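You operate a simulated robot arm through the tools that you are given. There is no shell and no other tool. Be economical: measure what you need, move in short steps, check, and stop when the job is done.

The job below is to be done with a simulated robot arm. You get a single attempt, and the scene is never put back.

TASK
Tension the slack belt, then run the tray up to the gate.
Fine: isolator off before the hood opens, on after it is shut; stop the rollers at the gate.

The check looks at the end state, three seconds after you hand in, the way a careful person would. Anything else that was tipped, shoved, dropped, spilled or broken makes it a failure.

THE ROBOT
A 6-joint arm with a two-finger parallel gripper on a trunk, on a base that drives. Base frame: it is fixed to the floor where the robot stands at the start and does not move with it; the origin is under the middle of the robot, x ahead of it, y to its left, z up. Units: cm, degrees, N and s.
With the tool pointing down near the work surface it reaches from about 34 to 82 cm from the robot's upright axis, wherever it stands. Its first joint turns from -166.0 to 166.0 degrees. Places, roughly: belt hood [60, 40, 110]; clamp switch [40, -10, 110]; cord handle [20, 10, 100]; direction knob on the roller line [30, -40, 110]; display [40, -30, 110]; hand crank [70, 100, 110]; isolator on the roller line [40, 0, 110]; reset button on the roller line [30, -40, 110]; rollers behind the gate [80, 30, 100]; side guide [10, -130, 100]; side guide knob [0, -140, 110]; speed knob on the roller line [30, -50, 110]; start button on the roller line [30, -20, 110]; stop button on the roller line [30, -30, 110]; stop gate [60, 10, 100]; tension lever [50, 40, 100]. Payload 3.91 kg.
The TCP is the grasp point between the finger pads, 3 cm short of the fingertips. In the tool frame z runs along the fingers and y along their closing line. The gripper opens to 11 cm. The fingers are 2 cm wide and 1 cm thick; the gripper's body (4.8 by 11.2 cm) begins 5.5 cm behind the TCP.
Orientation is that of the tool frame in the base frame, as a unit quaternion [x, y, z, w]. With the fingers straight down and closing along the base's y, the tool's x points along the base's -x, its y along +y and its z along -z.

THE INTERFACE
- The arm moves only by the tool servo_tool. Its argument "rows" is a list of rows, each a list of 3 entries, a list of its own where there are three numbers: the shift along the base's x, y, z in cm, then the turn, a rotation vector about the base's x, y, z in degrees, then the opening, from 0 (shut) to 1 (fully open). In form: [[[dx, dy, dz], [wx, wy, wz], jaw], ...]. A call has 1 to 8 rows; each row is the pose to reach, as a shift and turn from the pose commanded when the call began. Each row takes 0.2 s and may step no farther than 5 cm and 8.6 degrees from the row before; otherwise, or with a gripper value out of range, the whole call is refused. A pose out of reach is approached as far as the arm can. The call stops where the force on the tool passes 60 N (or 10 N more than at its start, if that is more) or the arm is blocked; 0.2 s more then pass. The fingers move at their own pace (about 4.5 cm/s each) and stop on an object; they squeeze with about 21 N. The grip force told is the motor's: it shows also when the fingers shut on nothing. Time passes only in rows, and 0.2 s behind the last, so rows that repeat a pose let the fingers close. It gives the time, the measured TCP pose, the force on the tool (base axes), the opening and the grip force at its end, in the units of the frame above (readings bear some noise), with the torque about the TCP (base axes, N m) and any sound that the robot's microphone picked up.
- Cameras (640 x 400 px; columns grow to the right, rows downward): "scene" is now at [-0.65, 14.75, 157.5]; the picture's right is [-0.01, -1.00, -0.00], its down [-0.68, 0.01, -0.73] and it looks along [0.73, -0.01, -0.68] (base axes); focal length 214 px, centre (320, 200). "wrist" rides on the gripper at [7.7, 0.7, -11.4] in the tool frame; the picture's right is [-0.09, 1.00, 0.00], its down [-0.80, -0.07, -0.59] and it looks along [-0.59, -0.05, 0.80] (tool axes); focal length 270 px, centre (320, 200). There is no depth. A picture from a camera that has moved, and an enlarged one, comes with that camera's place and axes in the base frame and with its lens. The place of the scene camera against the robot may be out by one fixed shift of up to 1.2 cm in any direction.
- get_image(camera): a new picture of that camera. It takes no simulated time.
- raise_lower(by): slides the trunk up (or, below 0, down) by that many cm; the arm and the scene camera ride with it, the base frame stays. It gives what a move gives, with no picture.
- drive_base(legs): drives the robot by 1 to 6 legs, each [ahead, turn to the left] in cm and degrees, along the robot's own axes; the way and the turn of a leg run together, so that a leg with both is an arc; at most 150 cm and 180 degrees a leg. The arm and the cameras ride along, it lands a little off, and it stops where it bumps. It gives what a move gives.
- turn_head(pan, tilt): turns the head with the scene camera to pan (to the left, within 155 degrees either way) and tilt (down, from -29 to 69), counted from straight ahead of the robot. It gives what a move gives.
- enlarge(camera, box): a new picture of the part [left, top, right, bottom] of that camera's present view, enlarged. It takes no simulated time.
- hand_in(): hands the job in; it is judged then, once.

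Go step by step. Nothing tells you exact positions but the pictures and the camera data: compare them with the known pose of the tool, close in by small moves and look again before you grip or let go. The budget is 120 turns and 98 pictures, counting those below and the enlarged ones. Unless the task says otherwise, let go and move clear before handing in, and close with one line.

The tools are called after "Emit:" by a JSON object that holds its "fn" and its "kwargs". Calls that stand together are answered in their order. servo_tool: Moves the arm, as the interface text tells. Its arguments: {"type":"object","properties":{"rows":{"type":"array"}},"required":["rows"]} The other tools are called the same way: raise_lower (by) slides the trunk up or down; drive_base (legs) drives the base; turn_head (pan, tilt) turns the head that bears the scene camera; get_image (camera) takes a picture; enlarge (camera, box) takes an enlarged picture of a part of a camera's view; hand_in () hands the job in.

At the start:

```text
time: 0.0
position: [41.92, 16.08, 128.17]
ee_rot: [-0.005, 1.0, 0.001, -0.001]
force: [0.6, -0.2, 0.4]
torque: [0.05, 0.01, 0.04]
width: 10.99
finger_force: 0.1
trunk travel left (down, up): [-57.5, 3.5]
robot x, y, heading: [-0.11, -0.15, -0.1]
head pan, tilt: [-0.6, 43.3]
```

scene: 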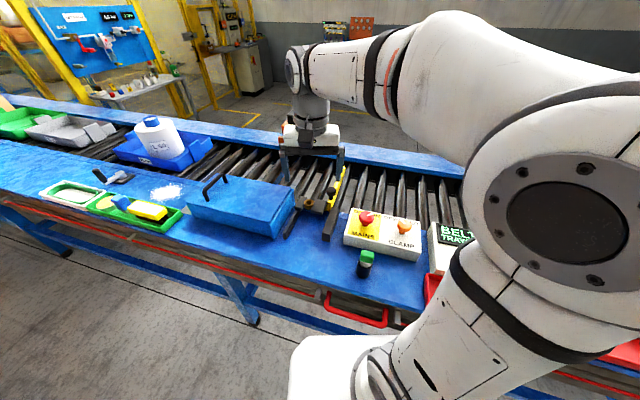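
wrist: 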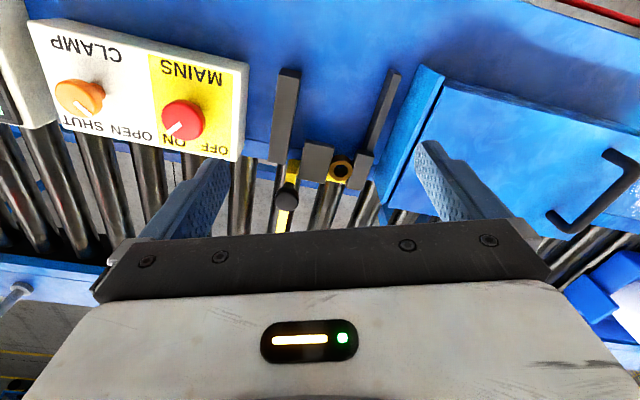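

I see a roller line with a mains isolator, a clamp switch, a blue belt hood with a handle and a tray upstream on the left. I'll look closer before moving anything.

Emit:
{"fn": "enlarge", "kwargs": {"camera": "scene", "box": [160, 120, 320, 260]}}

Emit:
{"fn": "enlarge", "kwargs": {"camera": "scene", "box": [310, 180, 490, 320]}}

Emit:
{"fn": "enlarge", "kwargs": {"camera": "wrist", "box": [120, 40, 440, 240]}}

Emit:
{"fn": "turn_head", "kwargs": {"pan": -50, "tilt": 43}}

Emit:
{"fn": "get_image", "kwargs": {"camera": "scene"}}

```text
2.86 times, centred on (240, 190) of scene
camera zoom: at [-0.65, 14.75, 157.5], right [-0.01, -1.0, 0.0], down [-0.68, 0.01, -0.73], along [0.73, -0.01, -0.68], focal length 613 px, centre (549, 229)
```

zoom: 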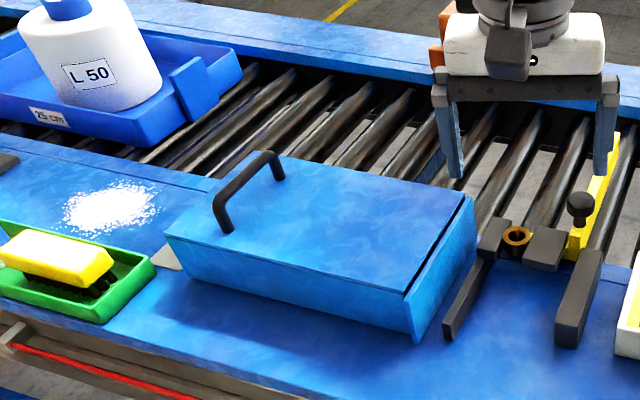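

```text
2.86 times, centred on (400, 250) of scene
camera zoom: at [-0.65, 14.75, 157.5], right [-0.01, -1.0, 0.0], down [-0.68, 0.01, -0.73], along [0.73, -0.01, -0.68], focal length 613 px, centre (91, 57)
```

zoom: 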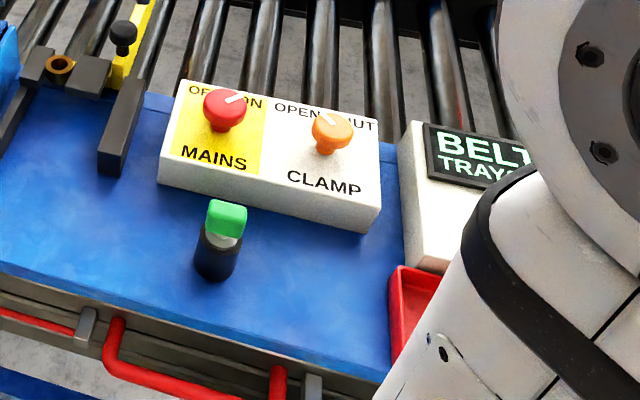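

```text
2.00 times, centred on (280, 140) of wrist
camera zoom: at [34.29, 16.85, 139.53], right [0.08, 1.0, 0.0], down [0.8, -0.06, 0.59], along [0.59, -0.05, -0.8], focal length 541 px, centre (400, 320)
```

zoom: 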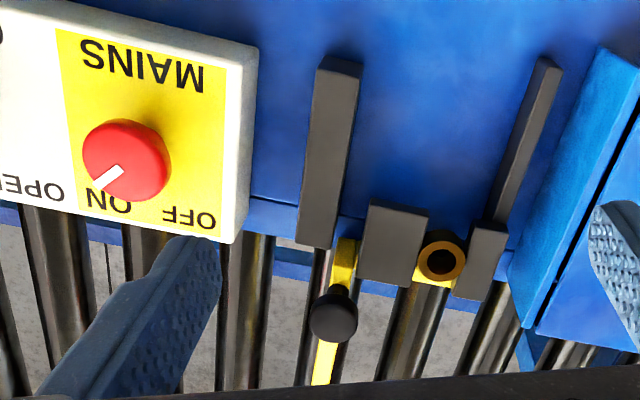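

```text
time: 1.2
position: [41.87, 16.11, 128.18]
ee_rot: [-0.004, 1.0, 0.0, 0.0]
force: [-1.2, -0.2, 0.8]
torque: [0.01, 0.01, -0.01]
width: 10.97
finger_force: 0.1
trunk travel left (down, up): [-57.5, 3.5]
robot x, y, heading: [-0.15, 0.36, 0.1]
head pan, tilt: [-50.0, 43.0]
```

```text
92 pictures are left
camera scene: at [-3.6, 8.49, 157.54], right [-0.77, -0.64, 0.0], down [-0.44, 0.52, -0.73], along [0.47, -0.56, -0.68], focal length 214 px, centre (320, 200)
```

scene: 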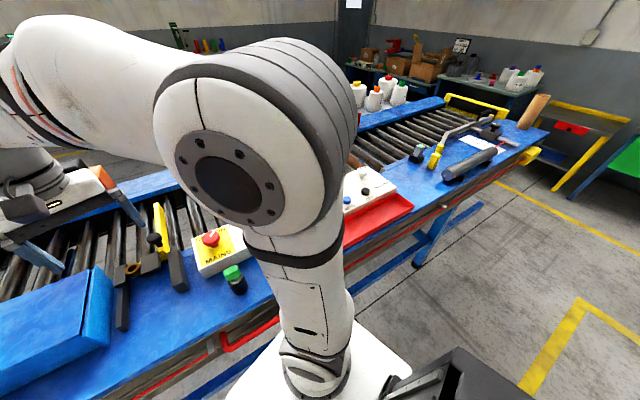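

The arm hides the control panel and display, so I'll swing the tool over toward the panel and look with the wrist camera.

Emit:
{"fn": "servo_tool", "kwargs": {"rows": [[[0, -5, 0], [0, 0, 0], 1], [[0, -10, 0], [0, 0, 0], 1], [[0, -15, 0], [0, 0, 0], 1], [[0, -20, 0], [0, 0, 0], 1], [[0, -25, 0], [0, 0, 0], 1], [[0, -30, 0], [0, 0, 0], 1], [[0, -35, 0], [0, 0, 0], 1], [[0, -40, 0], [0, 0, 0], 1]]}}

Emit:
{"fn": "get_image", "kwargs": {"camera": "wrist"}}

Emit:
{"fn": "turn_head", "kwargs": {"pan": 30, "tilt": 38}}

Emit:
{"fn": "get_image", "kwargs": {"camera": "scene"}}

```text
time: 3.2
position: [41.9, -24.18, 127.81]
ee_rot: [-0.005, 1.0, 0.0, 0.0]
force: [-0.3, -0.3, 0.3]
torque: [0.02, -0.01, 0.03]
width: 10.99
finger_force: 0.0
trunk travel left (down, up): [-57.5, 3.5]
robot x, y, heading: [-0.03, 0.35, -0.1]
head pan, tilt: [-50.0, 43.0]
stopped in row 8: the arm was blocked; the commanded pose is now the measured one
```

```text
91 pictures are left
camera wrist: at [34.24, -23.44, 139.25], right [0.08, 1.0, 0.0], down [0.8, -0.06, 0.59], along [0.59, -0.05, -0.8], focal length 270 px, centre (320, 200)
```

wrist: 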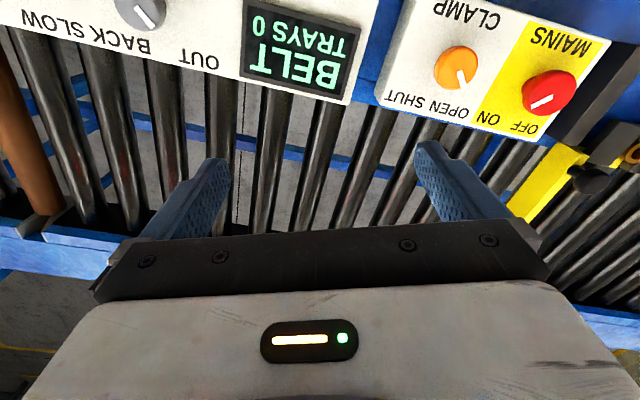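

```text
time: 4.7
position: [41.8, -24.2, 127.83]
ee_rot: [-0.005, 1.0, 0.0, 0.0]
force: [-0.1, 0.1, 0.1]
torque: [0.01, -0.03, -0.02]
width: 10.97
finger_force: 0.1
trunk travel left (down, up): [-57.5, 3.5]
robot x, y, heading: [-0.29, -0.06, -0.1]
head pan, tilt: [30.0, 38.0]
```

```text
90 pictures are left
camera scene: at [-1.56, 19.15, 158.32], right [0.5, -0.87, 0.0], down [-0.53, -0.31, -0.79], along [0.68, 0.39, -0.61], focal length 214 px, centre (320, 200)
```

scene: 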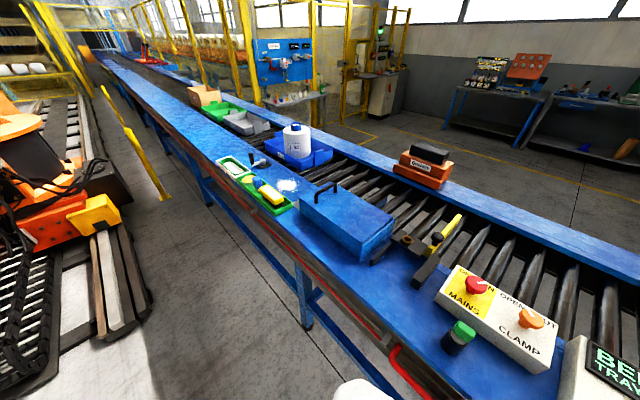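

The clamp and mains switches and the display are visible from here. I'll move further along the panel and tilt the camera toward the robot to see the buttons.

Emit:
{"fn": "servo_tool", "kwargs": {"rows": [[[2, -3, 1], [0, 6, 0], 1], [[4, -6, 2], [0, 12, 0], 1], [[6, -8, 3], [0, 18, 0], 1], [[7, -10, 4], [0, 24, 0], 1], [[8, -12, 4], [0, 30, 0], 1]]}}

Emit:
{"fn": "get_image", "kwargs": {"camera": "wrist"}}

Emit:
{"fn": "enlarge", "kwargs": {"camera": "scene", "box": [200, 100, 360, 220]}}

Emit:
{"fn": "enlarge", "kwargs": {"camera": "scene", "box": [290, 170, 470, 290]}}

```text
time: 6.1
position: [47.09, -34.93, 133.33]
ee_rot: [-0.005, 0.967, -0.001, -0.256]
force: [2.8, -0.8, 1.3]
torque: [0.07, 0.15, -0.01]
width: 11.02
finger_force: 0.2
out of reach, approached as far as the arm can: row 4, 5
trunk travel left (down, up): [-57.5, 3.5]
robot x, y, heading: [-0.31, -0.28, 0.1]
head pan, tilt: [30.0, 38.0]
stopped in row 5: the arm was blocked; the commanded pose is now the measured one
```

```text
89 pictures are left
camera wrist: at [46.16, -34.24, 147.14], right [0.07, 1.0, -0.04], down [0.99, -0.06, 0.12], along [0.12, -0.05, -0.99], focal length 270 px, centre (320, 200)
```

wrist: 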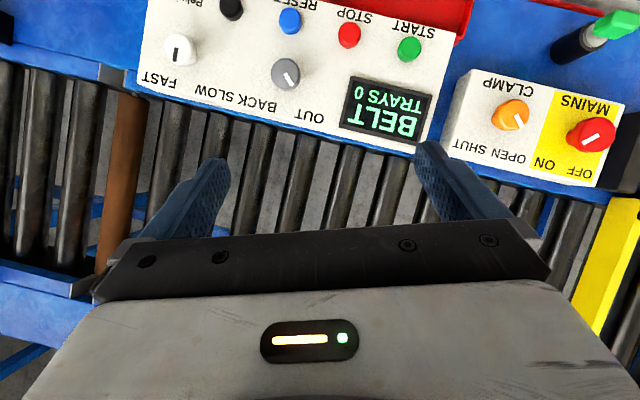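

```text
3.33 times, centred on (280, 160) of scene
camera zoom: at [-1.72, 19.45, 162.8], right [0.5, -0.87, 0.0], down [-0.53, -0.31, -0.79], along [0.68, 0.39, -0.61], focal length 715 px, centre (453, 333)
```

zoom: 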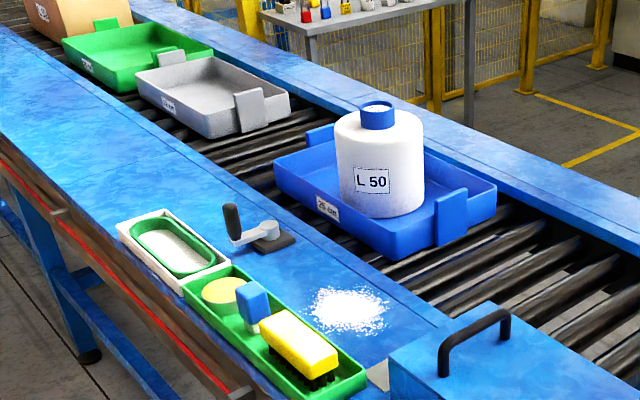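

```text
3.33 times, centred on (380, 230) of scene
camera zoom: at [-1.72, 19.45, 162.8], right [0.5, -0.87, 0.0], down [-0.53, -0.31, -0.79], along [0.68, 0.39, -0.61], focal length 715 px, centre (120, 100)
```

zoom: 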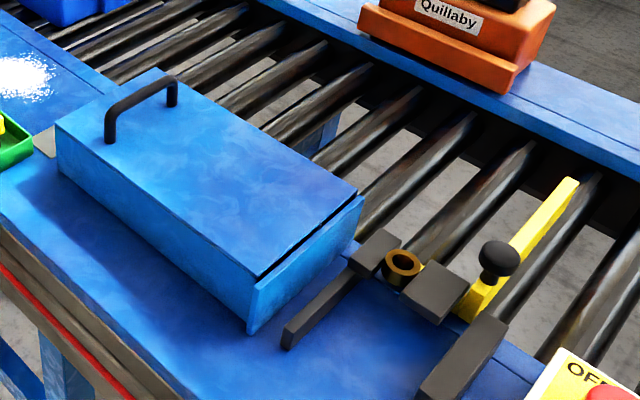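

The panel shows speed (FAST/SLOW), direction (OUT/BACK), a black button, reset, stop and start. I'll enlarge it for details.

Emit:
{"fn": "enlarge", "kwargs": {"camera": "wrist", "box": [130, 0, 450, 160]}}

Emit:
{"fn": "enlarge", "kwargs": {"camera": "wrist", "box": [430, 0, 640, 190]}}

Emit:
{"fn": "turn_head", "kwargs": {"pan": -60, "tilt": 45}}

Emit:
{"fn": "get_image", "kwargs": {"camera": "scene"}}

```text
2.00 times, centred on (290, 80) of wrist
camera zoom: at [46.16, -34.24, 147.14], right [0.07, 1.0, -0.04], down [0.99, -0.06, 0.12], along [0.12, -0.05, -0.99], focal length 541 px, centre (380, 440)
```

zoom: 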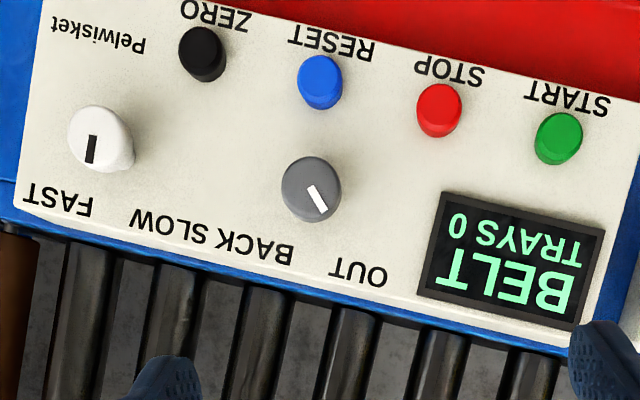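

```text
2.11 times, centred on (535, 95) of wrist
camera zoom: at [46.16, -34.24, 147.14], right [0.07, 1.0, -0.04], down [0.99, -0.06, 0.12], along [0.12, -0.05, -0.99], focal length 569 px, centre (-133, 421)
```

zoom: 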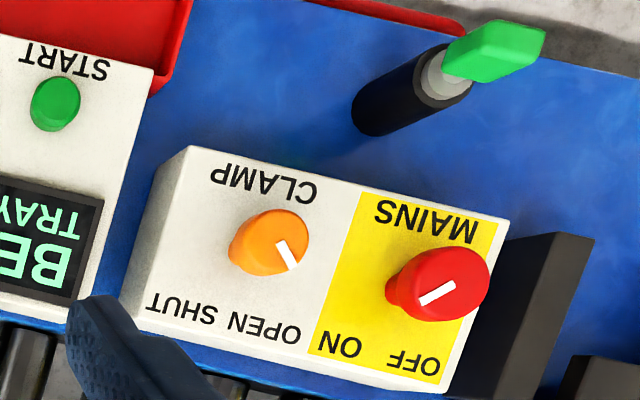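

```text
time: 7.8
position: [47.01, -35.0, 132.8]
ee_rot: [-0.005, 0.966, 0.0, -0.257]
force: [0.5, -0.3, -0.6]
torque: [-0.02, 0.02, -0.01]
width: 10.99
finger_force: 0.1
trunk travel left (down, up): [-57.5, 3.5]
robot x, y, heading: [-0.18, 0.0, 0.1]
head pan, tilt: [-60.0, 45.0]
```

```text
84 pictures are left
camera scene: at [-5.17, 8.04, 161.36], right [-0.87, -0.5, 0.0], down [-0.35, 0.61, -0.71], along [0.36, -0.61, -0.71], focal length 214 px, centre (320, 200)
```

scene: 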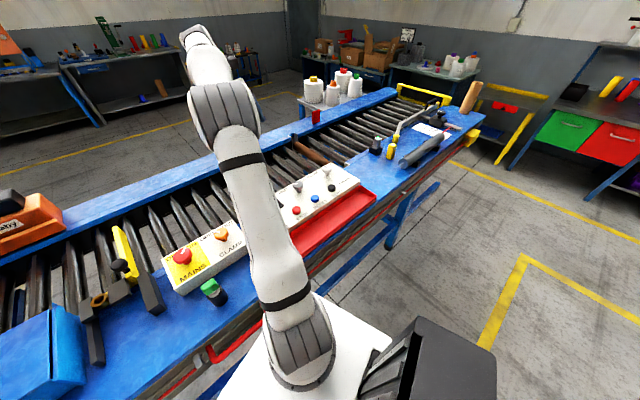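

The isolator knob sits at about (44.3, -0.4, 109), pointing at ON. I'll level the tool and go above it.

Emit:
{"fn": "servo_tool", "kwargs": {"rows": [[[0, 4, -0.5], [0, -6, 0], 0.7], [[-1, 8.5, -2], [0, -12, 0], 0.7], [[-1.5, 13, -4], [0, -18, 0], 0.7], [[-2, 17.5, -6], [0, -24, 0], 0.7], [[-2.5, 22, -7], [0, -29.8, 0], 0.7], [[-2.7, 26.5, -8], [0, -29.8, 0], 0.7], [[-2.7, 31, -9], [0, -29.8, 0], 0.7], [[-2.7, 34.6, -9], [0, -29.8, 0], 0.7]]}}

Emit:
{"fn": "get_image", "kwargs": {"camera": "wrist"}}

```text
time: 9.6
position: [44.22, -0.24, 123.96]
ee_rot: [-0.005, 1.0, -0.003, 0.0]
force: [0.3, -0.8, -0.4]
torque: [0.0, 0.0, -0.02]
width: 7.7
finger_force: 0.0
trunk travel left (down, up): [-57.5, 3.5]
robot x, y, heading: [0.05, 0.09, -0.2]
head pan, tilt: [-60.0, 45.0]
```

```text
83 pictures are left
camera wrist: at [36.7, 0.6, 135.41], right [0.08, 1.0, 0.0], down [0.8, -0.06, 0.59], along [0.59, -0.05, -0.8], focal length 270 px, centre (320, 200)
```

wrist: 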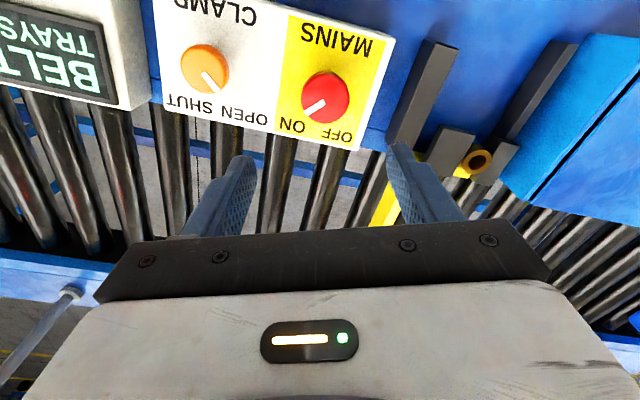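

The knob looks to be at about (44.2, 0.3). I'll yaw the tool by -45° and descend above it.

Emit:
{"fn": "servo_tool", "kwargs": {"rows": [[[0, 0.1, -1], [0, 0, -8], 0.7], [[0, 0.2, -2], [0, 0, -16], 0.7], [[0, 0.4, -4], [0, 0, -24], 0.7], [[0, 0.4, -6], [0, 0, -32], 0.7], [[0, 0.4, -8], [0, 0, -40], 0.7], [[0, 0.4, -9], [0, 0, -45], 0.7]]}}

Emit:
{"fn": "get_image", "kwargs": {"camera": "wrist"}}

Emit:
{"fn": "turn_head", "kwargs": {"pan": -5, "tilt": 50}}

Emit:
{"fn": "enlarge", "kwargs": {"camera": "scene", "box": [220, 80, 480, 280]}}

```text
time: 10.9
position: [44.3, 0.02, 114.76]
ee_rot: [0.378, 0.926, -0.001, 0.0]
force: [-0.2, 0.7, 0.5]
torque: [-0.02, -0.01, -0.03]
width: 7.7
finger_force: 0.0
trunk travel left (down, up): [-57.5, 3.5]
robot x, y, heading: [-0.11, 0.36, -0.0]
head pan, tilt: [-60.0, 45.0]
```

```text
82 pictures are left
camera wrist: at [39.48, 5.97, 126.25], right [0.76, 0.65, 0.0], down [0.52, -0.61, 0.59], along [0.39, -0.45, -0.8], focal length 270 px, centre (320, 200)
```

wrist: 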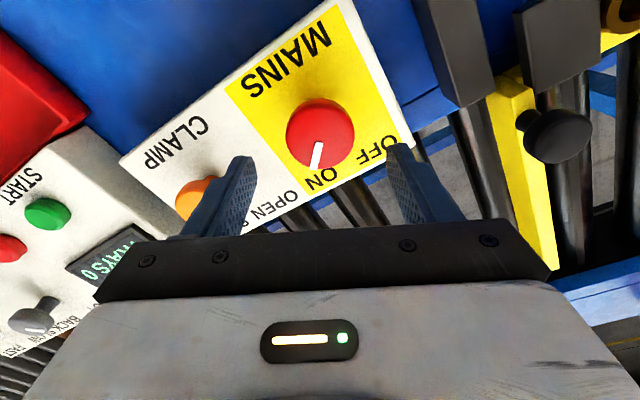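

```text
time: 12.2
position: [44.38, -0.05, 114.78]
ee_rot: [0.377, 0.926, -0.001, -0.001]
force: [0.4, -0.2, 0.4]
torque: [0.0, 0.04, 0.01]
width: 7.71
finger_force: 0.0
trunk travel left (down, up): [-57.5, 3.5]
robot x, y, heading: [-0.09, -0.11, -0.1]
head pan, tilt: [-5.0, 50.0]
```

```text
2.00 times, centred on (350, 180) of scene
camera zoom: at [-1.56, 14.43, 160.67], right [-0.09, -1.0, 0.0], down [-0.76, 0.07, -0.65], along [0.64, -0.06, -0.76], focal length 429 px, centre (260, 240)
```

zoom: 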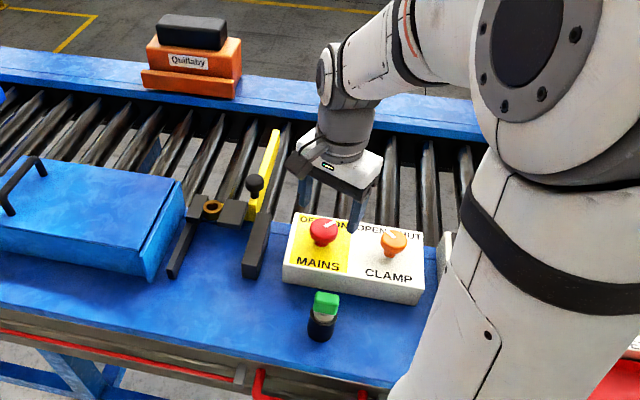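

The knob is centred between the fingers. I'll descend so the tips straddle it.

Emit:
{"fn": "servo_tool", "kwargs": {"rows": [[[-0.1, 0.4, -1.5], [0, 0, 0], 0.7], [[-0.1, 0.4, -3], [0, 0, 0], 0.7], [[-0.1, 0.4, -4.2], [0, 0, 0], 0.7]]}}

Emit:
{"fn": "get_image", "kwargs": {"camera": "wrist"}}

Emit:
{"fn": "enlarge", "kwargs": {"camera": "scene", "box": [320, 130, 480, 230]}}

```text
time: 13.0
position: [44.36, 0.18, 110.75]
ee_rot: [0.378, 0.926, -0.001, 0.001]
force: [0.3, 0.4, -0.5]
torque: [-0.04, 0.0, 0.01]
width: 7.69
finger_force: 0.1
trunk travel left (down, up): [-57.5, 3.5]
robot x, y, heading: [-0.65, -0.19, -0.0]
head pan, tilt: [-5.0, 50.0]
```

```text
80 pictures are left
camera wrist: at [39.54, 6.24, 122.18], right [0.76, 0.65, 0.0], down [0.52, -0.61, 0.59], along [0.39, -0.45, -0.8], focal length 270 px, centre (320, 200)
```

wrist: 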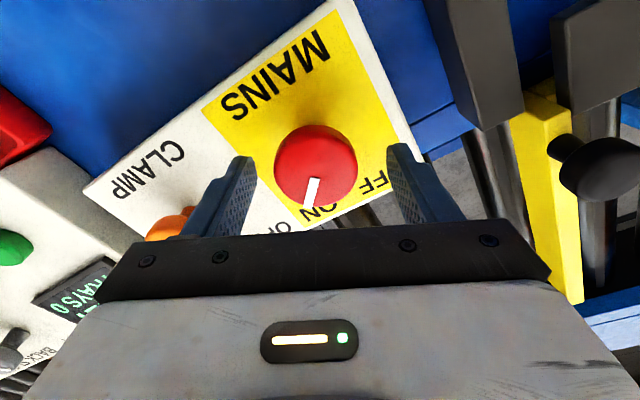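

```text
4.00 times, centred on (400, 180) of scene
camera zoom: at [-1.56, 14.44, 160.67], right [-0.09, -1.0, 0.0], down [-0.76, 0.07, -0.64], along [0.64, -0.06, -0.76], focal length 858 px, centre (0, 280)
```

zoom: 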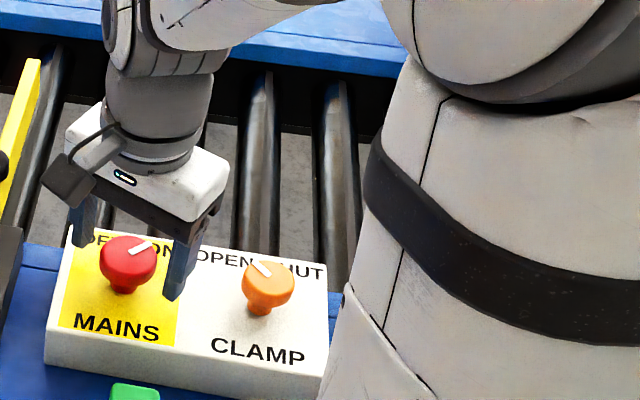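

The knob is between the fingertips. I'll drop a little more and close on it.

Emit:
{"fn": "servo_tool", "kwargs": {"rows": [[[0, 0.1, -0.7], [0, 0, 0], 0.7], [[0, 0.1, -0.7], [0, 0, 0], 0.3], [[0, 0.1, -0.7], [0, 0, 0], 0.1], [[0, 0.1, -0.7], [0, 0, 0], 0.0], [[0, 0.1, -0.7], [0, 0, 0], 0.0]]}}

Emit:
{"fn": "get_image", "kwargs": {"camera": "wrist"}}

```text
time: 14.2
position: [44.17, 0.25, 110.03]
ee_rot: [0.378, 0.926, -0.001, -0.002]
force: [-20.2, -13.2, 1.1]
torque: [-0.68, 0.54, 0.03]
width: 4.55
finger_force: 44.2
trunk travel left (down, up): [-57.5, 3.5]
robot x, y, heading: [0.0, 0.04, -0.1]
head pan, tilt: [-5.0, 50.0]
```

```text
78 pictures are left
camera wrist: at [39.37, 6.16, 121.42], right [0.76, 0.65, 0.0], down [0.53, -0.61, 0.59], along [0.38, -0.45, -0.81], focal length 270 px, centre (320, 200)
```

wrist: 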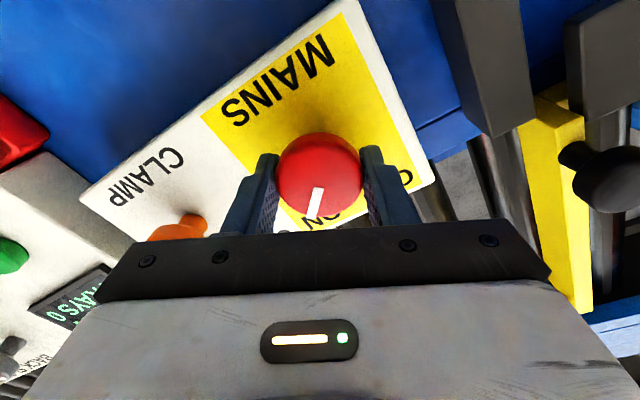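

I have a firm grip on the knob. I'll turn it +90° toward OFF.

Emit:
{"fn": "servo_tool", "kwargs": {"rows": [[[-0.2, -0.15, 0], [0, 0, 0], 0], [[-0.2, -0.15, 0], [0, 0, 8], 0], [[-0.2, -0.15, 0], [0, 0, 16], 0], [[-0.2, -0.15, 0], [0, 0, 24], 0], [[-0.2, -0.15, 0], [0, 0, 32], 0], [[-0.2, -0.15, 0], [0, 0, 40], 0], [[-0.2, -0.15, 0], [0, 0, 48], 0]]}}

Emit:
{"fn": "get_image", "kwargs": {"camera": "wrist"}}

```text
time: 15.8
position: [44.25, 0.2, 109.89]
ee_rot: [-0.032, 0.999, -0.001, 0.003]
force: [29.4, 15.6, -4.2]
torque: [0.43, -0.15, -0.01]
width: 4.55
finger_force: 45.1
trunk travel left (down, up): [-57.5, 3.5]
robot x, y, heading: [-0.11, -0.11, 0.2]
head pan, tilt: [-5.0, 50.0]
```

```text
77 pictures are left
camera wrist: at [36.56, 0.62, 121.37], right [0.02, 1.0, 0.0], down [0.8, -0.02, 0.6], along [0.6, -0.02, -0.8], focal length 270 px, centre (320, 200)
```

wrist: 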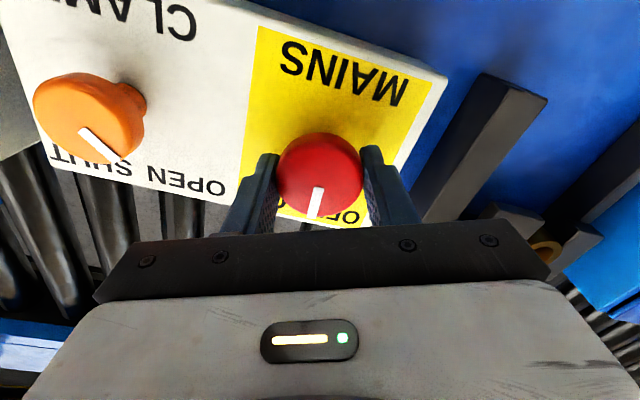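

The knob turns along with the gripper. I'll continue the remaining ~44°.

Emit:
{"fn": "servo_tool", "kwargs": {"rows": [[[0.15, 0.1, 0], [0, 0, 8], 0], [[0.15, 0.1, 0], [0, 0, 16], 0], [[0.15, 0.1, 0], [0, 0, 24], 0], [[0.15, 0.1, 0], [0, 0, 32], 0], [[0.15, 0.1, 0], [0, 0, 40], 0], [[0.15, 0.1, 0], [0, 0, 45], 0]]}}

Emit:
{"fn": "get_image", "kwargs": {"camera": "wrist"}}

```text
time: 17.2
position: [44.17, 0.28, 109.83]
ee_rot: [-0.412, 0.911, -0.002, -0.002]
force: [0.8, -0.8, 15.2]
torque: [0.05, -0.09, -0.73]
width: 4.54
finger_force: 44.6
trunk travel left (down, up): [-57.5, 3.5]
robot x, y, heading: [0.37, 0.1, -0.1]
head pan, tilt: [-5.0, 50.0]
```

```text
76 pictures are left
camera wrist: at [38.67, -4.79, 121.4], right [-0.69, 0.72, 0.0], down [0.58, 0.56, 0.59], along [0.43, 0.41, -0.81], focal length 270 px, centre (320, 200)
```

wrist: 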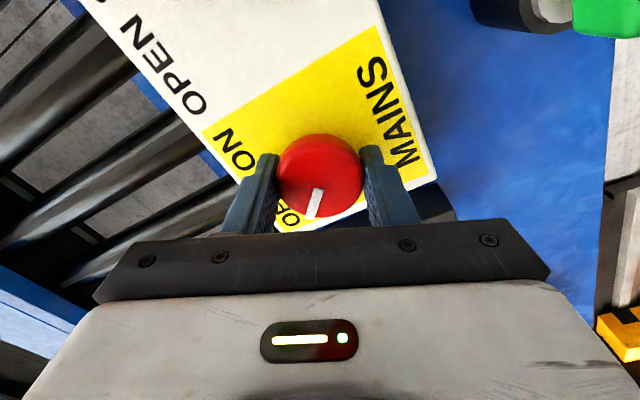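

The torque rose at about +90°, so it looks like the OFF stop. I'll release, lift, and check the knob and the display.

Emit:
{"fn": "servo_tool", "kwargs": {"rows": [[[0, 0, 0], [0, 0, 0], 0.7], [[0, 0, 0], [0, 0, 0], 0.7], [[0, 0, 3], [0, 0, 0], 0.7], [[0, 0, 7], [0, 0, 0], 0.7], [[0, 0, 11], [0, 0, -8], 0.7], [[0, 0, 13], [0, 0, -16], 0.7], [[0, 0, 14], [0, 0, -24], 0.7]]}}

Emit:
{"fn": "servo_tool", "kwargs": {"rows": [[[0, 4, 1], [0, 0, -8], 1], [[0, 8, 1], [0, 0, -16], 1], [[0, 12, 1], [0, 0, -21], 1], [[0, 17, 1], [0, 0, -21], 1], [[0, 22, 1], [0, 0, -21], 1]]}}

Emit:
{"fn": "get_image", "kwargs": {"camera": "wrist"}}

Emit:
{"fn": "enlarge", "kwargs": {"camera": "scene", "box": [280, 130, 480, 260]}}

```text
time: 18.8
position: [44.06, 0.3, 123.73]
ee_rot: [-0.212, 0.977, -0.002, 0.0]
force: [-0.4, -0.5, -0.4]
torque: [-0.02, 0.03, 0.01]
width: 7.72
finger_force: 0.0
trunk travel left (down, up): [-57.5, 3.5]
robot x, y, heading: [-0.25, -0.02, 0.0]
head pan, tilt: [-5.0, 50.0]
```

```text
time: 20.0
position: [44.29, 22.56, 124.52]
ee_rot: [-0.032, 0.999, -0.002, 0.0]
force: [-0.4, 0.1, 0.3]
torque: [-0.02, 0.02, 0.01]
width: 11.01
finger_force: 0.0
trunk travel left (down, up): [-57.5, 3.5]
robot x, y, heading: [-0.22, 0.34, 0.1]
head pan, tilt: [-5.0, 50.0]
```

```text
75 pictures are left
camera wrist: at [36.64, 22.86, 136.05], right [0.03, 1.0, 0.0], down [0.8, -0.02, 0.59], along [0.59, -0.02, -0.8], focal length 270 px, centre (320, 200)
```

wrist: 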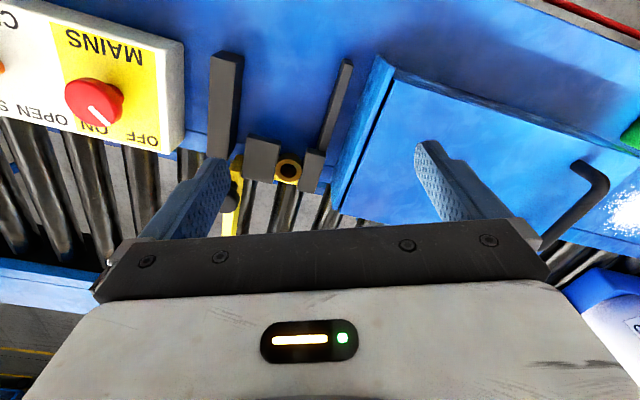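

```text
3.08 times, centred on (380, 195) of scene
camera zoom: at [-1.57, 14.41, 160.67], right [-0.09, -1.0, 0.0], down [-0.76, 0.07, -0.64], along [0.64, -0.06, -0.76], focal length 660 px, centre (135, 215)
```

zoom: 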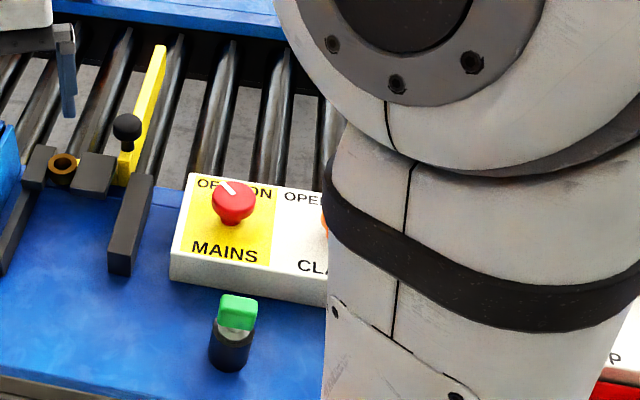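

The isolator now points to OFF. Next I'll look at the hood and its handle.

Emit:
{"fn": "servo_tool", "kwargs": {"rows": [[[-1, 5, 1], [0, 0, 0], 1], [[-2, 10, 2], [0, 0, 0], 1], [[-3, 15, 3], [0, 0, 0], 1], [[-3, 20, 3], [0, 0, 0], 1]]}}

Emit:
{"fn": "get_image", "kwargs": {"camera": "wrist"}}

Emit:
{"fn": "turn_head", "kwargs": {"pan": 35, "tilt": 55}}

Emit:
{"fn": "get_image", "kwargs": {"camera": "scene"}}

```text
refused: row 1 steps farther than a row can; nothing moved
```

```text
73 pictures are left
camera wrist: at [36.64, 22.86, 136.05], right [0.03, 1.0, 0.0], down [0.8, -0.02, 0.59], along [0.59, -0.02, -0.8], focal length 270 px, centre (320, 200)
```

wrist: 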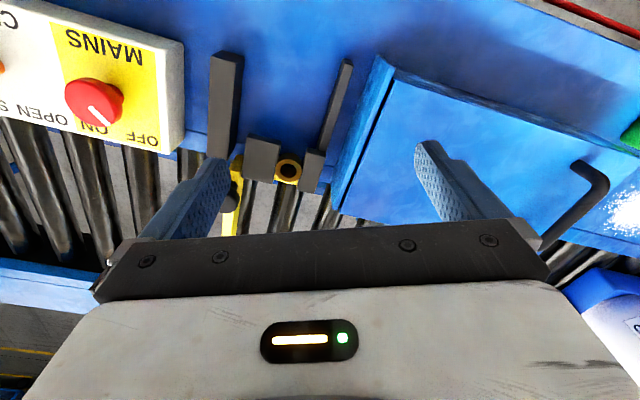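

```text
time: 21.1
position: [44.17, 22.34, 124.62]
ee_rot: [-0.031, 1.0, -0.002, 0.0]
force: [-0.6, -0.1, 0.0]
torque: [0.0, -0.03, 0.0]
width: 10.99
finger_force: 0.0
trunk travel left (down, up): [-57.5, 3.5]
robot x, y, heading: [-0.17, -0.41, 0.1]
head pan, tilt: [35.0, 55.0]
```

```text
72 pictures are left
camera scene: at [-3.33, 19.21, 160.01], right [0.57, -0.82, 0.0], down [-0.67, -0.47, -0.58], along [0.47, 0.33, -0.82], focal length 214 px, centre (320, 200)
```

scene: 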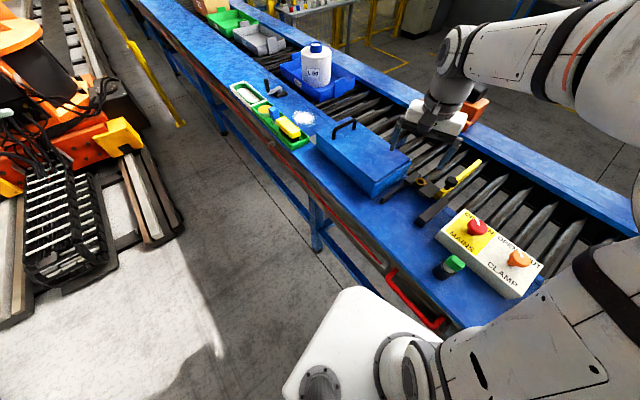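

The line is rotated about 15° in the base frame, and the handle runs along x at about (53.6, 48, 114.5). I need to find the hinge, so I'll look closer.

Emit:
{"fn": "enlarge", "kwargs": {"camera": "scene", "box": [290, 100, 430, 210]}}

Emit:
{"fn": "servo_tool", "kwargs": {"rows": [[[-1, 4, 1], [0, 0, -4], 1], [[-2, 8, 2], [0, 0, -8], 1], [[-3, 12, 3], [0, 0, -11], 1], [[-3, 16, 3], [0, 0, -11], 1]]}}

Emit:
{"fn": "get_image", "kwargs": {"camera": "wrist"}}

```text
3.64 times, centred on (360, 155) of scene
camera zoom: at [-3.33, 19.21, 160.01], right [0.57, -0.82, 0.0], down [-0.67, -0.47, -0.58], along [0.47, 0.33, -0.82], focal length 780 px, centre (174, 364)
```

zoom: 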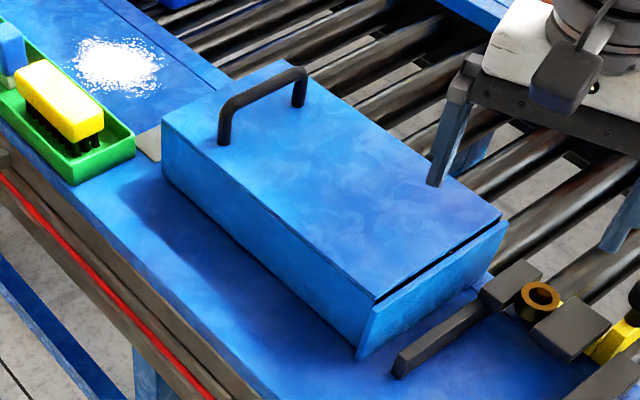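

```text
time: 22.1
position: [41.44, 38.43, 127.79]
ee_rot: [0.066, 0.998, -0.002, 0.0]
force: [0.2, -0.5, -0.2]
torque: [-0.02, -0.01, 0.03]
width: 11.0
finger_force: 0.1
trunk travel left (down, up): [-57.5, 3.5]
robot x, y, heading: [-0.12, 0.12, 0.0]
head pan, tilt: [35.0, 55.0]
```

```text
70 pictures are left
camera wrist: at [33.95, 40.3, 139.25], right [0.22, 0.98, 0.0], down [0.79, -0.17, 0.59], along [0.58, -0.13, -0.8], focal length 270 px, centre (320, 200)
```

wrist: 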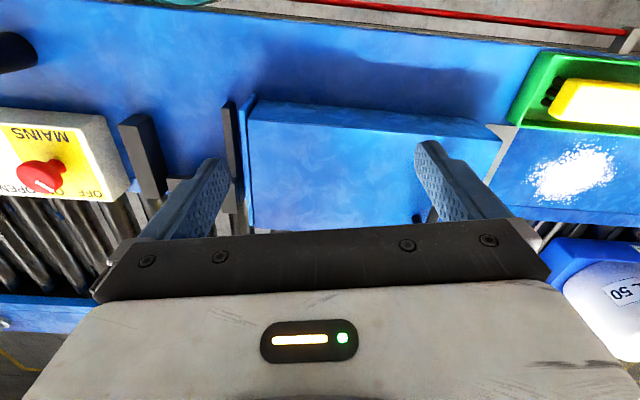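

The lid is hinged at its right (low-y) end with the handle near the left end. I'll align the jaws across the bar and hover above it.

Emit:
{"fn": "servo_tool", "kwargs": {"rows": [[[3, 3, 0], [0, 0, -4], 0.6], [[6, 6, 0], [0, 0, -8], 0.6], [[9, 8.5, 0], [0, 0, -8], 0.6], [[12, 10, -2], [0, 0, -8], 0.6], [[12.8, 10.4, -4], [0, 0, -8], 0.6]]}}

Emit:
{"fn": "get_image", "kwargs": {"camera": "wrist"}}

Emit:
{"fn": "enlarge", "kwargs": {"camera": "scene", "box": [290, 60, 450, 210]}}

```text
time: 23.3
position: [54.17, 48.7, 124.25]
ee_rot: [0.134, 0.991, -0.001, 0.0]
force: [-1.1, 0.7, -0.1]
torque: [0.0, -0.03, 0.0]
width: 6.6
finger_force: 0.1
trunk travel left (down, up): [-57.5, 3.5]
robot x, y, heading: [-0.11, 0.19, 0.2]
head pan, tilt: [35.0, 55.0]
```

```text
69 pictures are left
camera wrist: at [47.07, 51.61, 135.68], right [0.35, 0.94, 0.0], down [0.75, -0.28, 0.59], along [0.56, -0.21, -0.8], focal length 270 px, centre (320, 200)
```

wrist: 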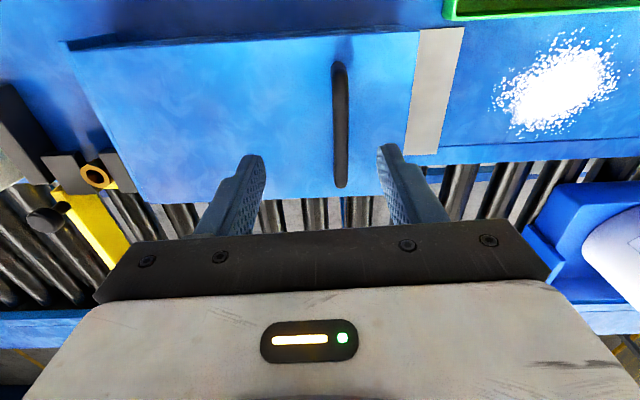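

```text
2.67 times, centred on (370, 135) of scene
camera zoom: at [-3.36, 19.11, 160.03], right [0.57, -0.82, 0.0], down [-0.67, -0.47, -0.58], along [0.47, 0.33, -0.82], focal length 572 px, centre (187, 373)
```

zoom: 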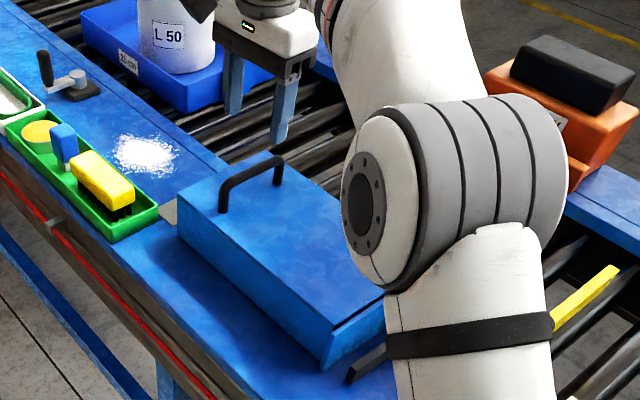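

The bar's midpoint is near (55.8, 50.1). I'll shift, lower and look again.

Emit:
{"fn": "servo_tool", "kwargs": {"rows": [[[1.5, 1.4, -2], [0, 0, 0], 0.6], [[1.5, 1.4, -5], [0, 0, 0], 0.5], [[1.5, 1.4, -7], [0, 0, 0], 0.5]]}}

Emit:
{"fn": "get_image", "kwargs": {"camera": "wrist"}}

Emit:
{"fn": "enlarge", "kwargs": {"camera": "scene", "box": [320, 60, 400, 130]}}

```text
time: 24.1
position: [55.49, 50.26, 117.17]
ee_rot: [0.134, 0.991, 0.0, 0.001]
force: [-0.4, -0.6, -0.5]
torque: [-0.02, -0.01, 0.0]
width: 5.53
finger_force: 0.2
trunk travel left (down, up): [-57.5, 3.5]
robot x, y, heading: [-0.35, 0.09, 0.1]
head pan, tilt: [35.0, 55.0]
```

```text
67 pictures are left
camera wrist: at [48.44, 53.03, 128.62], right [0.35, 0.94, 0.0], down [0.75, -0.28, 0.59], along [0.56, -0.21, -0.8], focal length 270 px, centre (320, 200)
```

wrist: 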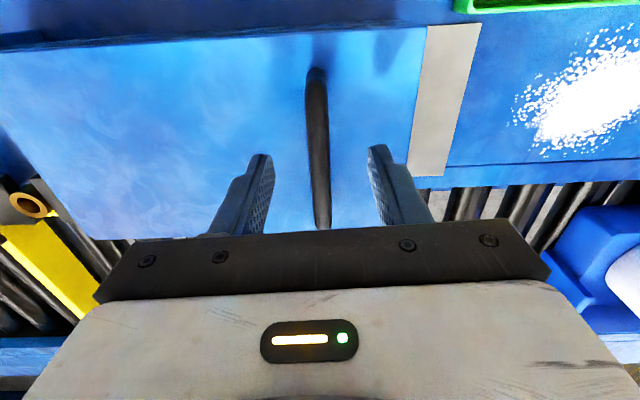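

```text
5.71 times, centred on (360, 95) of scene
camera zoom: at [-3.37, 19.12, 160.02], right [0.57, -0.82, 0.0], down [-0.67, -0.47, -0.58], along [0.47, 0.33, -0.82], focal length 1226 px, centre (91, 800)
```

zoom: 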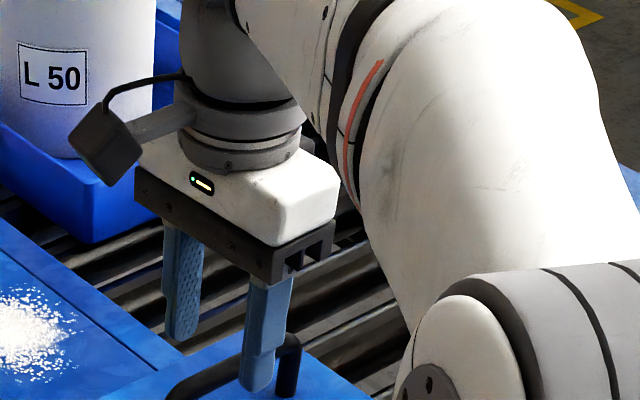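

The bar sits between the fingers. I'll lower 1.7 cm and close.

Emit:
{"fn": "servo_tool", "kwargs": {"rows": [[[0, 0, -1], [0, 0, 0], 0.5], [[0, 0, -1.7], [0, 0, 0], 0.3], [[0, 0, -1.7], [0, 0, 0], 0], [[0, 0, -1.7], [0, 0, 0], 0], [[0, 0, -1.7], [0, 0, 0], 0]]}}

Emit:
{"fn": "get_image", "kwargs": {"camera": "wrist"}}

```text
time: 25.3
position: [55.57, 50.14, 115.39]
ee_rot: [0.135, 0.991, -0.001, 0.0]
force: [-1.9, -2.4, -0.2]
torque: [-0.11, -0.09, -0.85]
width: 1.4
finger_force: 45.3
trunk travel left (down, up): [-57.5, 3.5]
robot x, y, heading: [-0.18, -0.26, 0.3]
head pan, tilt: [35.0, 55.0]
```

```text
65 pictures are left
camera wrist: at [48.48, 53.02, 126.85], right [0.35, 0.94, 0.0], down [0.75, -0.28, 0.59], along [0.56, -0.21, -0.8], focal length 270 px, centre (320, 200)
```

wrist: 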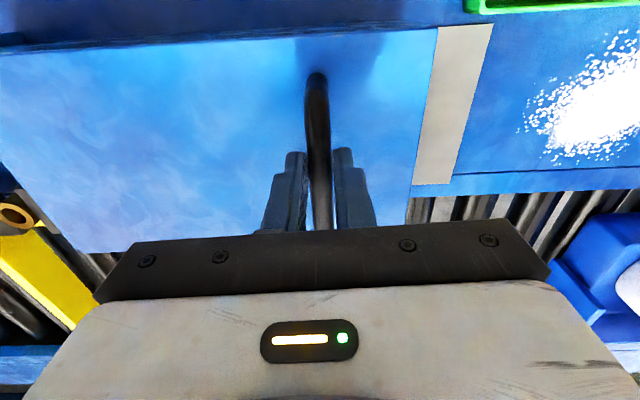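

I'm holding the handle. I'll start lifting along the lid's arc, tilting with it.

Emit:
{"fn": "servo_tool", "kwargs": {"rows": [[[-0.11, -0.4, 1.66], [3.84, -1.1, 0], 0], [[-0.25, -0.89, 3.29], [7.7, -2.2, 0], 0], [[-0.62, -2.22, 6.42], [15.4, -4.3, 0], 0]]}}

Emit:
{"fn": "enlarge", "kwargs": {"camera": "scene", "box": [280, 60, 480, 210]}}

```text
time: 26.1
position: [54.9, 48.13, 121.64]
ee_rot: [0.131, 0.982, 0.138, 0.019]
force: [-0.1, -0.7, -0.2]
torque: [-0.01, 0.0, 0.02]
width: 0.01
finger_force: 38.1
trunk travel left (down, up): [-57.5, 3.5]
robot x, y, heading: [-0.06, -0.14, -0.1]
head pan, tilt: [35.0, 55.0]
```

```text
2.67 times, centred on (380, 135) of scene
camera zoom: at [-3.37, 19.13, 160.06], right [0.57, -0.82, 0.0], down [-0.67, -0.47, -0.58], along [0.47, 0.33, -0.82], focal length 572 px, centre (160, 373)
```

zoom: 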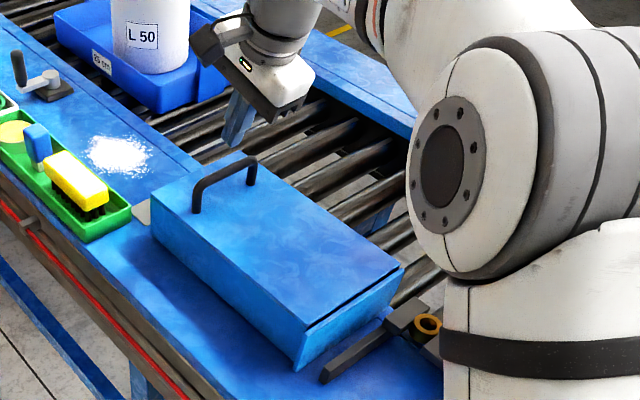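

The grip slipped off because it was too shallow. I'll return upright above the bar and take it deeper.

Emit:
{"fn": "servo_tool", "kwargs": {"rows": [[[0, 0.3, 1], [-7.7, 2.2, 0], 0.4], [[0.6, 2, 0], [-15.4, 4.3, 0], 0.4], [[0.6, 2.1, -2], [-15.4, 4.3, -1.5], 0.4], [[0.6, 2.1, -5], [-15.4, 4.3, -1.5], 0.4], [[0.6, 2.1, -7], [-15.4, 4.3, -1.5], 0.4], [[0.6, 2.1, -7.9], [-15.4, 4.3, -1.5], 0.4]]}}

Emit:
{"fn": "get_image", "kwargs": {"camera": "wrist"}}

Emit:
{"fn": "enlarge", "kwargs": {"camera": "scene", "box": [320, 60, 420, 135]}}

```text
time: 27.5
position: [55.42, 50.03, 113.58]
ee_rot: [0.147, 0.989, -0.002, 0.001]
force: [0.3, 0.0, -0.7]
torque: [0.0, -0.03, 0.0]
width: 4.39
finger_force: 0.0
trunk travel left (down, up): [-57.5, 3.5]
robot x, y, heading: [0.08, 0.32, 0.1]
head pan, tilt: [35.0, 55.0]
```

```text
63 pictures are left
camera wrist: at [48.38, 53.19, 125.03], right [0.37, 0.93, 0.0], down [0.74, -0.3, 0.6], along [0.55, -0.23, -0.8], focal length 270 px, centre (320, 200)
```

wrist: 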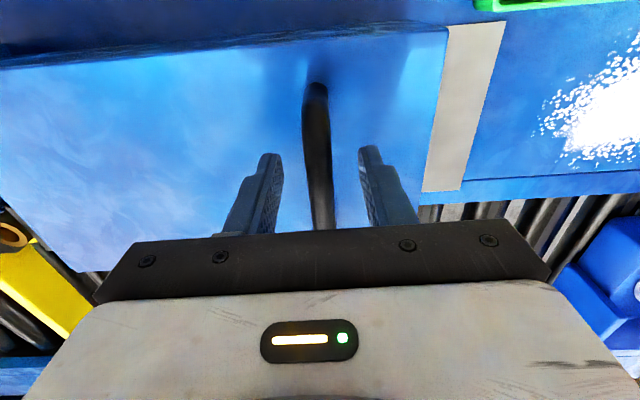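

```text
5.33 times, centred on (370, 98) of scene
camera zoom: at [-3.33, 19.26, 159.99], right [0.57, -0.82, 0.0], down [-0.67, -0.47, -0.57], along [0.47, 0.33, -0.82], focal length 1144 px, centre (53, 747)
```

zoom: 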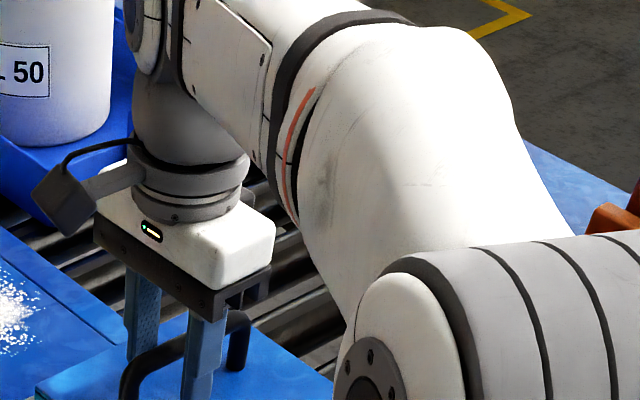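

The bar is now at TCP depth. I'll close and lift in small steps, watching the force.

Emit:
{"fn": "servo_tool", "kwargs": {"rows": [[[0, 0, 0], [0, 0, 0], 0.1], [[0, 0, 0], [0, 0, 0], 0], [[0, 0, 0], [0, 0, 0], 0], [[0, 0, 0], [0, 0, 0], 0], [[-0.05, -0.2, 0.8], [2, -0.6, 0], 0], [[-0.11, -0.4, 1.66], [3.84, -1.1, 0], 0], [[-0.18, -0.65, 2.5], [5.8, -1.6, 0], 0]]}}

Emit:
{"fn": "enlarge", "kwargs": {"camera": "scene", "box": [280, 60, 480, 210]}}

```text
time: 29.1
position: [55.08, 49.97, 115.73]
ee_rot: [0.147, 0.988, 0.049, 0.007]
force: [7.4, 23.8, -36.0]
torque: [0.5, -0.18, -0.84]
width: 1.36
finger_force: 44.7
trunk travel left (down, up): [-57.5, 3.5]
robot x, y, heading: [0.07, 0.12, 0.1]
head pan, tilt: [35.0, 55.0]
```

```text
2.67 times, centred on (380, 135) of scene
camera zoom: at [-3.18, 19.71, 159.89], right [0.57, -0.82, 0.0], down [-0.67, -0.47, -0.57], along [0.47, 0.33, -0.82], focal length 572 px, centre (160, 373)
```

zoom: 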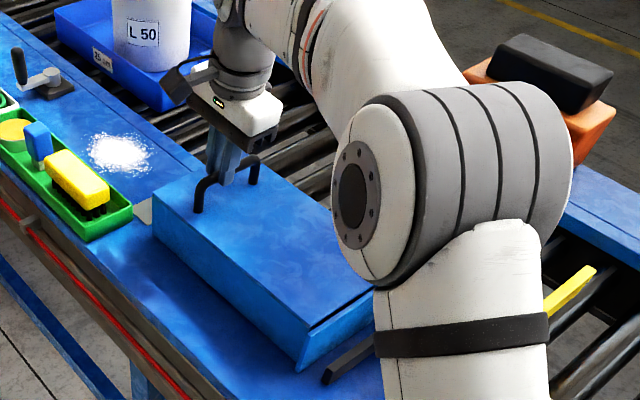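

The lid doesn't budge at 36 N, so my idea of how it opens may be wrong. I'll release and inspect its ends.

Emit:
{"fn": "servo_tool", "kwargs": {"rows": [[[0.1, 0.4, -1.5], [-3.84, 1.1, 0], 0.0], [[0.1, 0.4, -1.5], [-5.8, 1.6, 0], 0.4], [[0.1, 0.4, -1.5], [-5.8, 1.6, 0], 0.4], [[0.1, 0.4, 2.5], [-5.8, 1.6, 0], 0.4], [[0.1, 0.4, 7], [-5.8, 1.6, 0], 0.4], [[0, -1, 11], [-5.8, 1.6, 0], 0.4], [[-4, -3, 12], [-5.8, 1.6, 0], 0.4], [[-8, -5, 12], [-5.8, 1.6, 0], 0.4]]}}

Emit:
{"fn": "get_image", "kwargs": {"camera": "wrist"}}

Emit:
{"fn": "enlarge", "kwargs": {"camera": "scene", "box": [310, 110, 450, 220]}}

```text
time: 30.9
position: [47.38, 44.11, 128.17]
ee_rot: [0.146, 0.989, -0.001, 0.002]
force: [0.8, 0.4, 0.2]
torque: [0.0, -0.04, -0.01]
width: 4.4
finger_force: 0.0
trunk travel left (down, up): [-57.5, 3.5]
robot x, y, heading: [-0.38, -0.07, -0.0]
head pan, tilt: [35.0, 55.0]
```

```text
60 pictures are left
camera wrist: at [40.21, 47.23, 139.67], right [0.37, 0.93, 0.0], down [0.74, -0.3, 0.6], along [0.55, -0.22, -0.8], focal length 270 px, centre (320, 200)
```

wrist: 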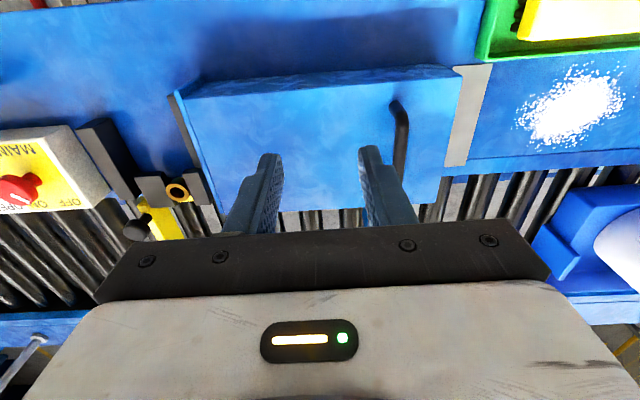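

```text
3.64 times, centred on (380, 165) of scene
camera zoom: at [-3.38, 19.11, 160.01], right [0.57, -0.82, 0.0], down [-0.67, -0.47, -0.58], along [0.47, 0.33, -0.82], focal length 780 px, centre (102, 327)
```

zoom: 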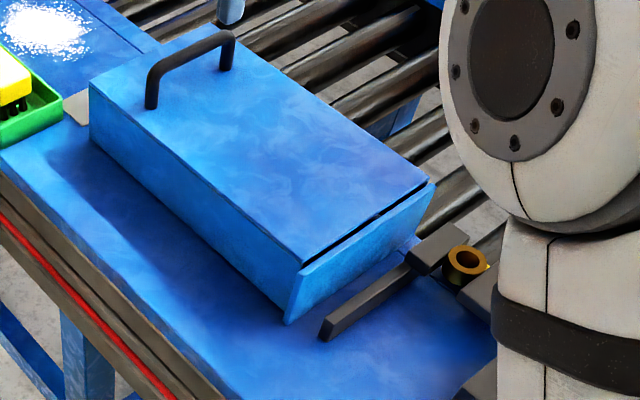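

I'll enlarge the current wrist view of the hood's ends for hinge or rail details.

Emit:
{"fn": "enlarge", "kwargs": {"camera": "wrist", "box": [370, 50, 530, 200]}}

Emit:
{"fn": "enlarge", "kwargs": {"camera": "wrist", "box": [150, 70, 270, 240]}}

```text
2.67 times, centred on (450, 125) of wrist
camera zoom: at [40.21, 47.23, 139.67], right [0.37, 0.93, 0.0], down [0.74, -0.3, 0.6], along [0.55, -0.22, -0.8], focal length 721 px, centre (-27, 400)
```

zoom: 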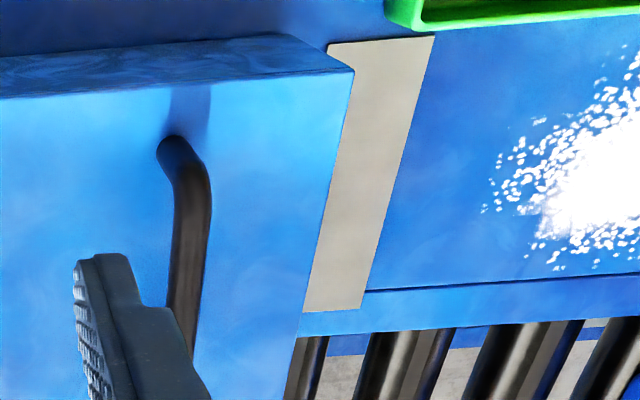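

```text
2.35 times, centred on (210, 155) of wrist
camera zoom: at [40.21, 47.23, 139.67], right [0.37, 0.93, 0.0], down [0.74, -0.3, 0.6], along [0.55, -0.22, -0.8], focal length 636 px, centre (579, 306)
```

zoom: 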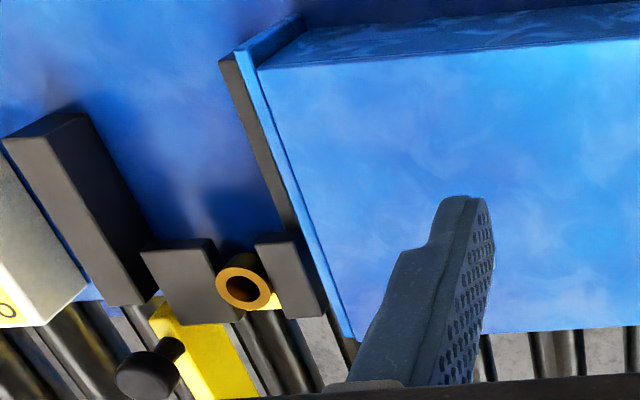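

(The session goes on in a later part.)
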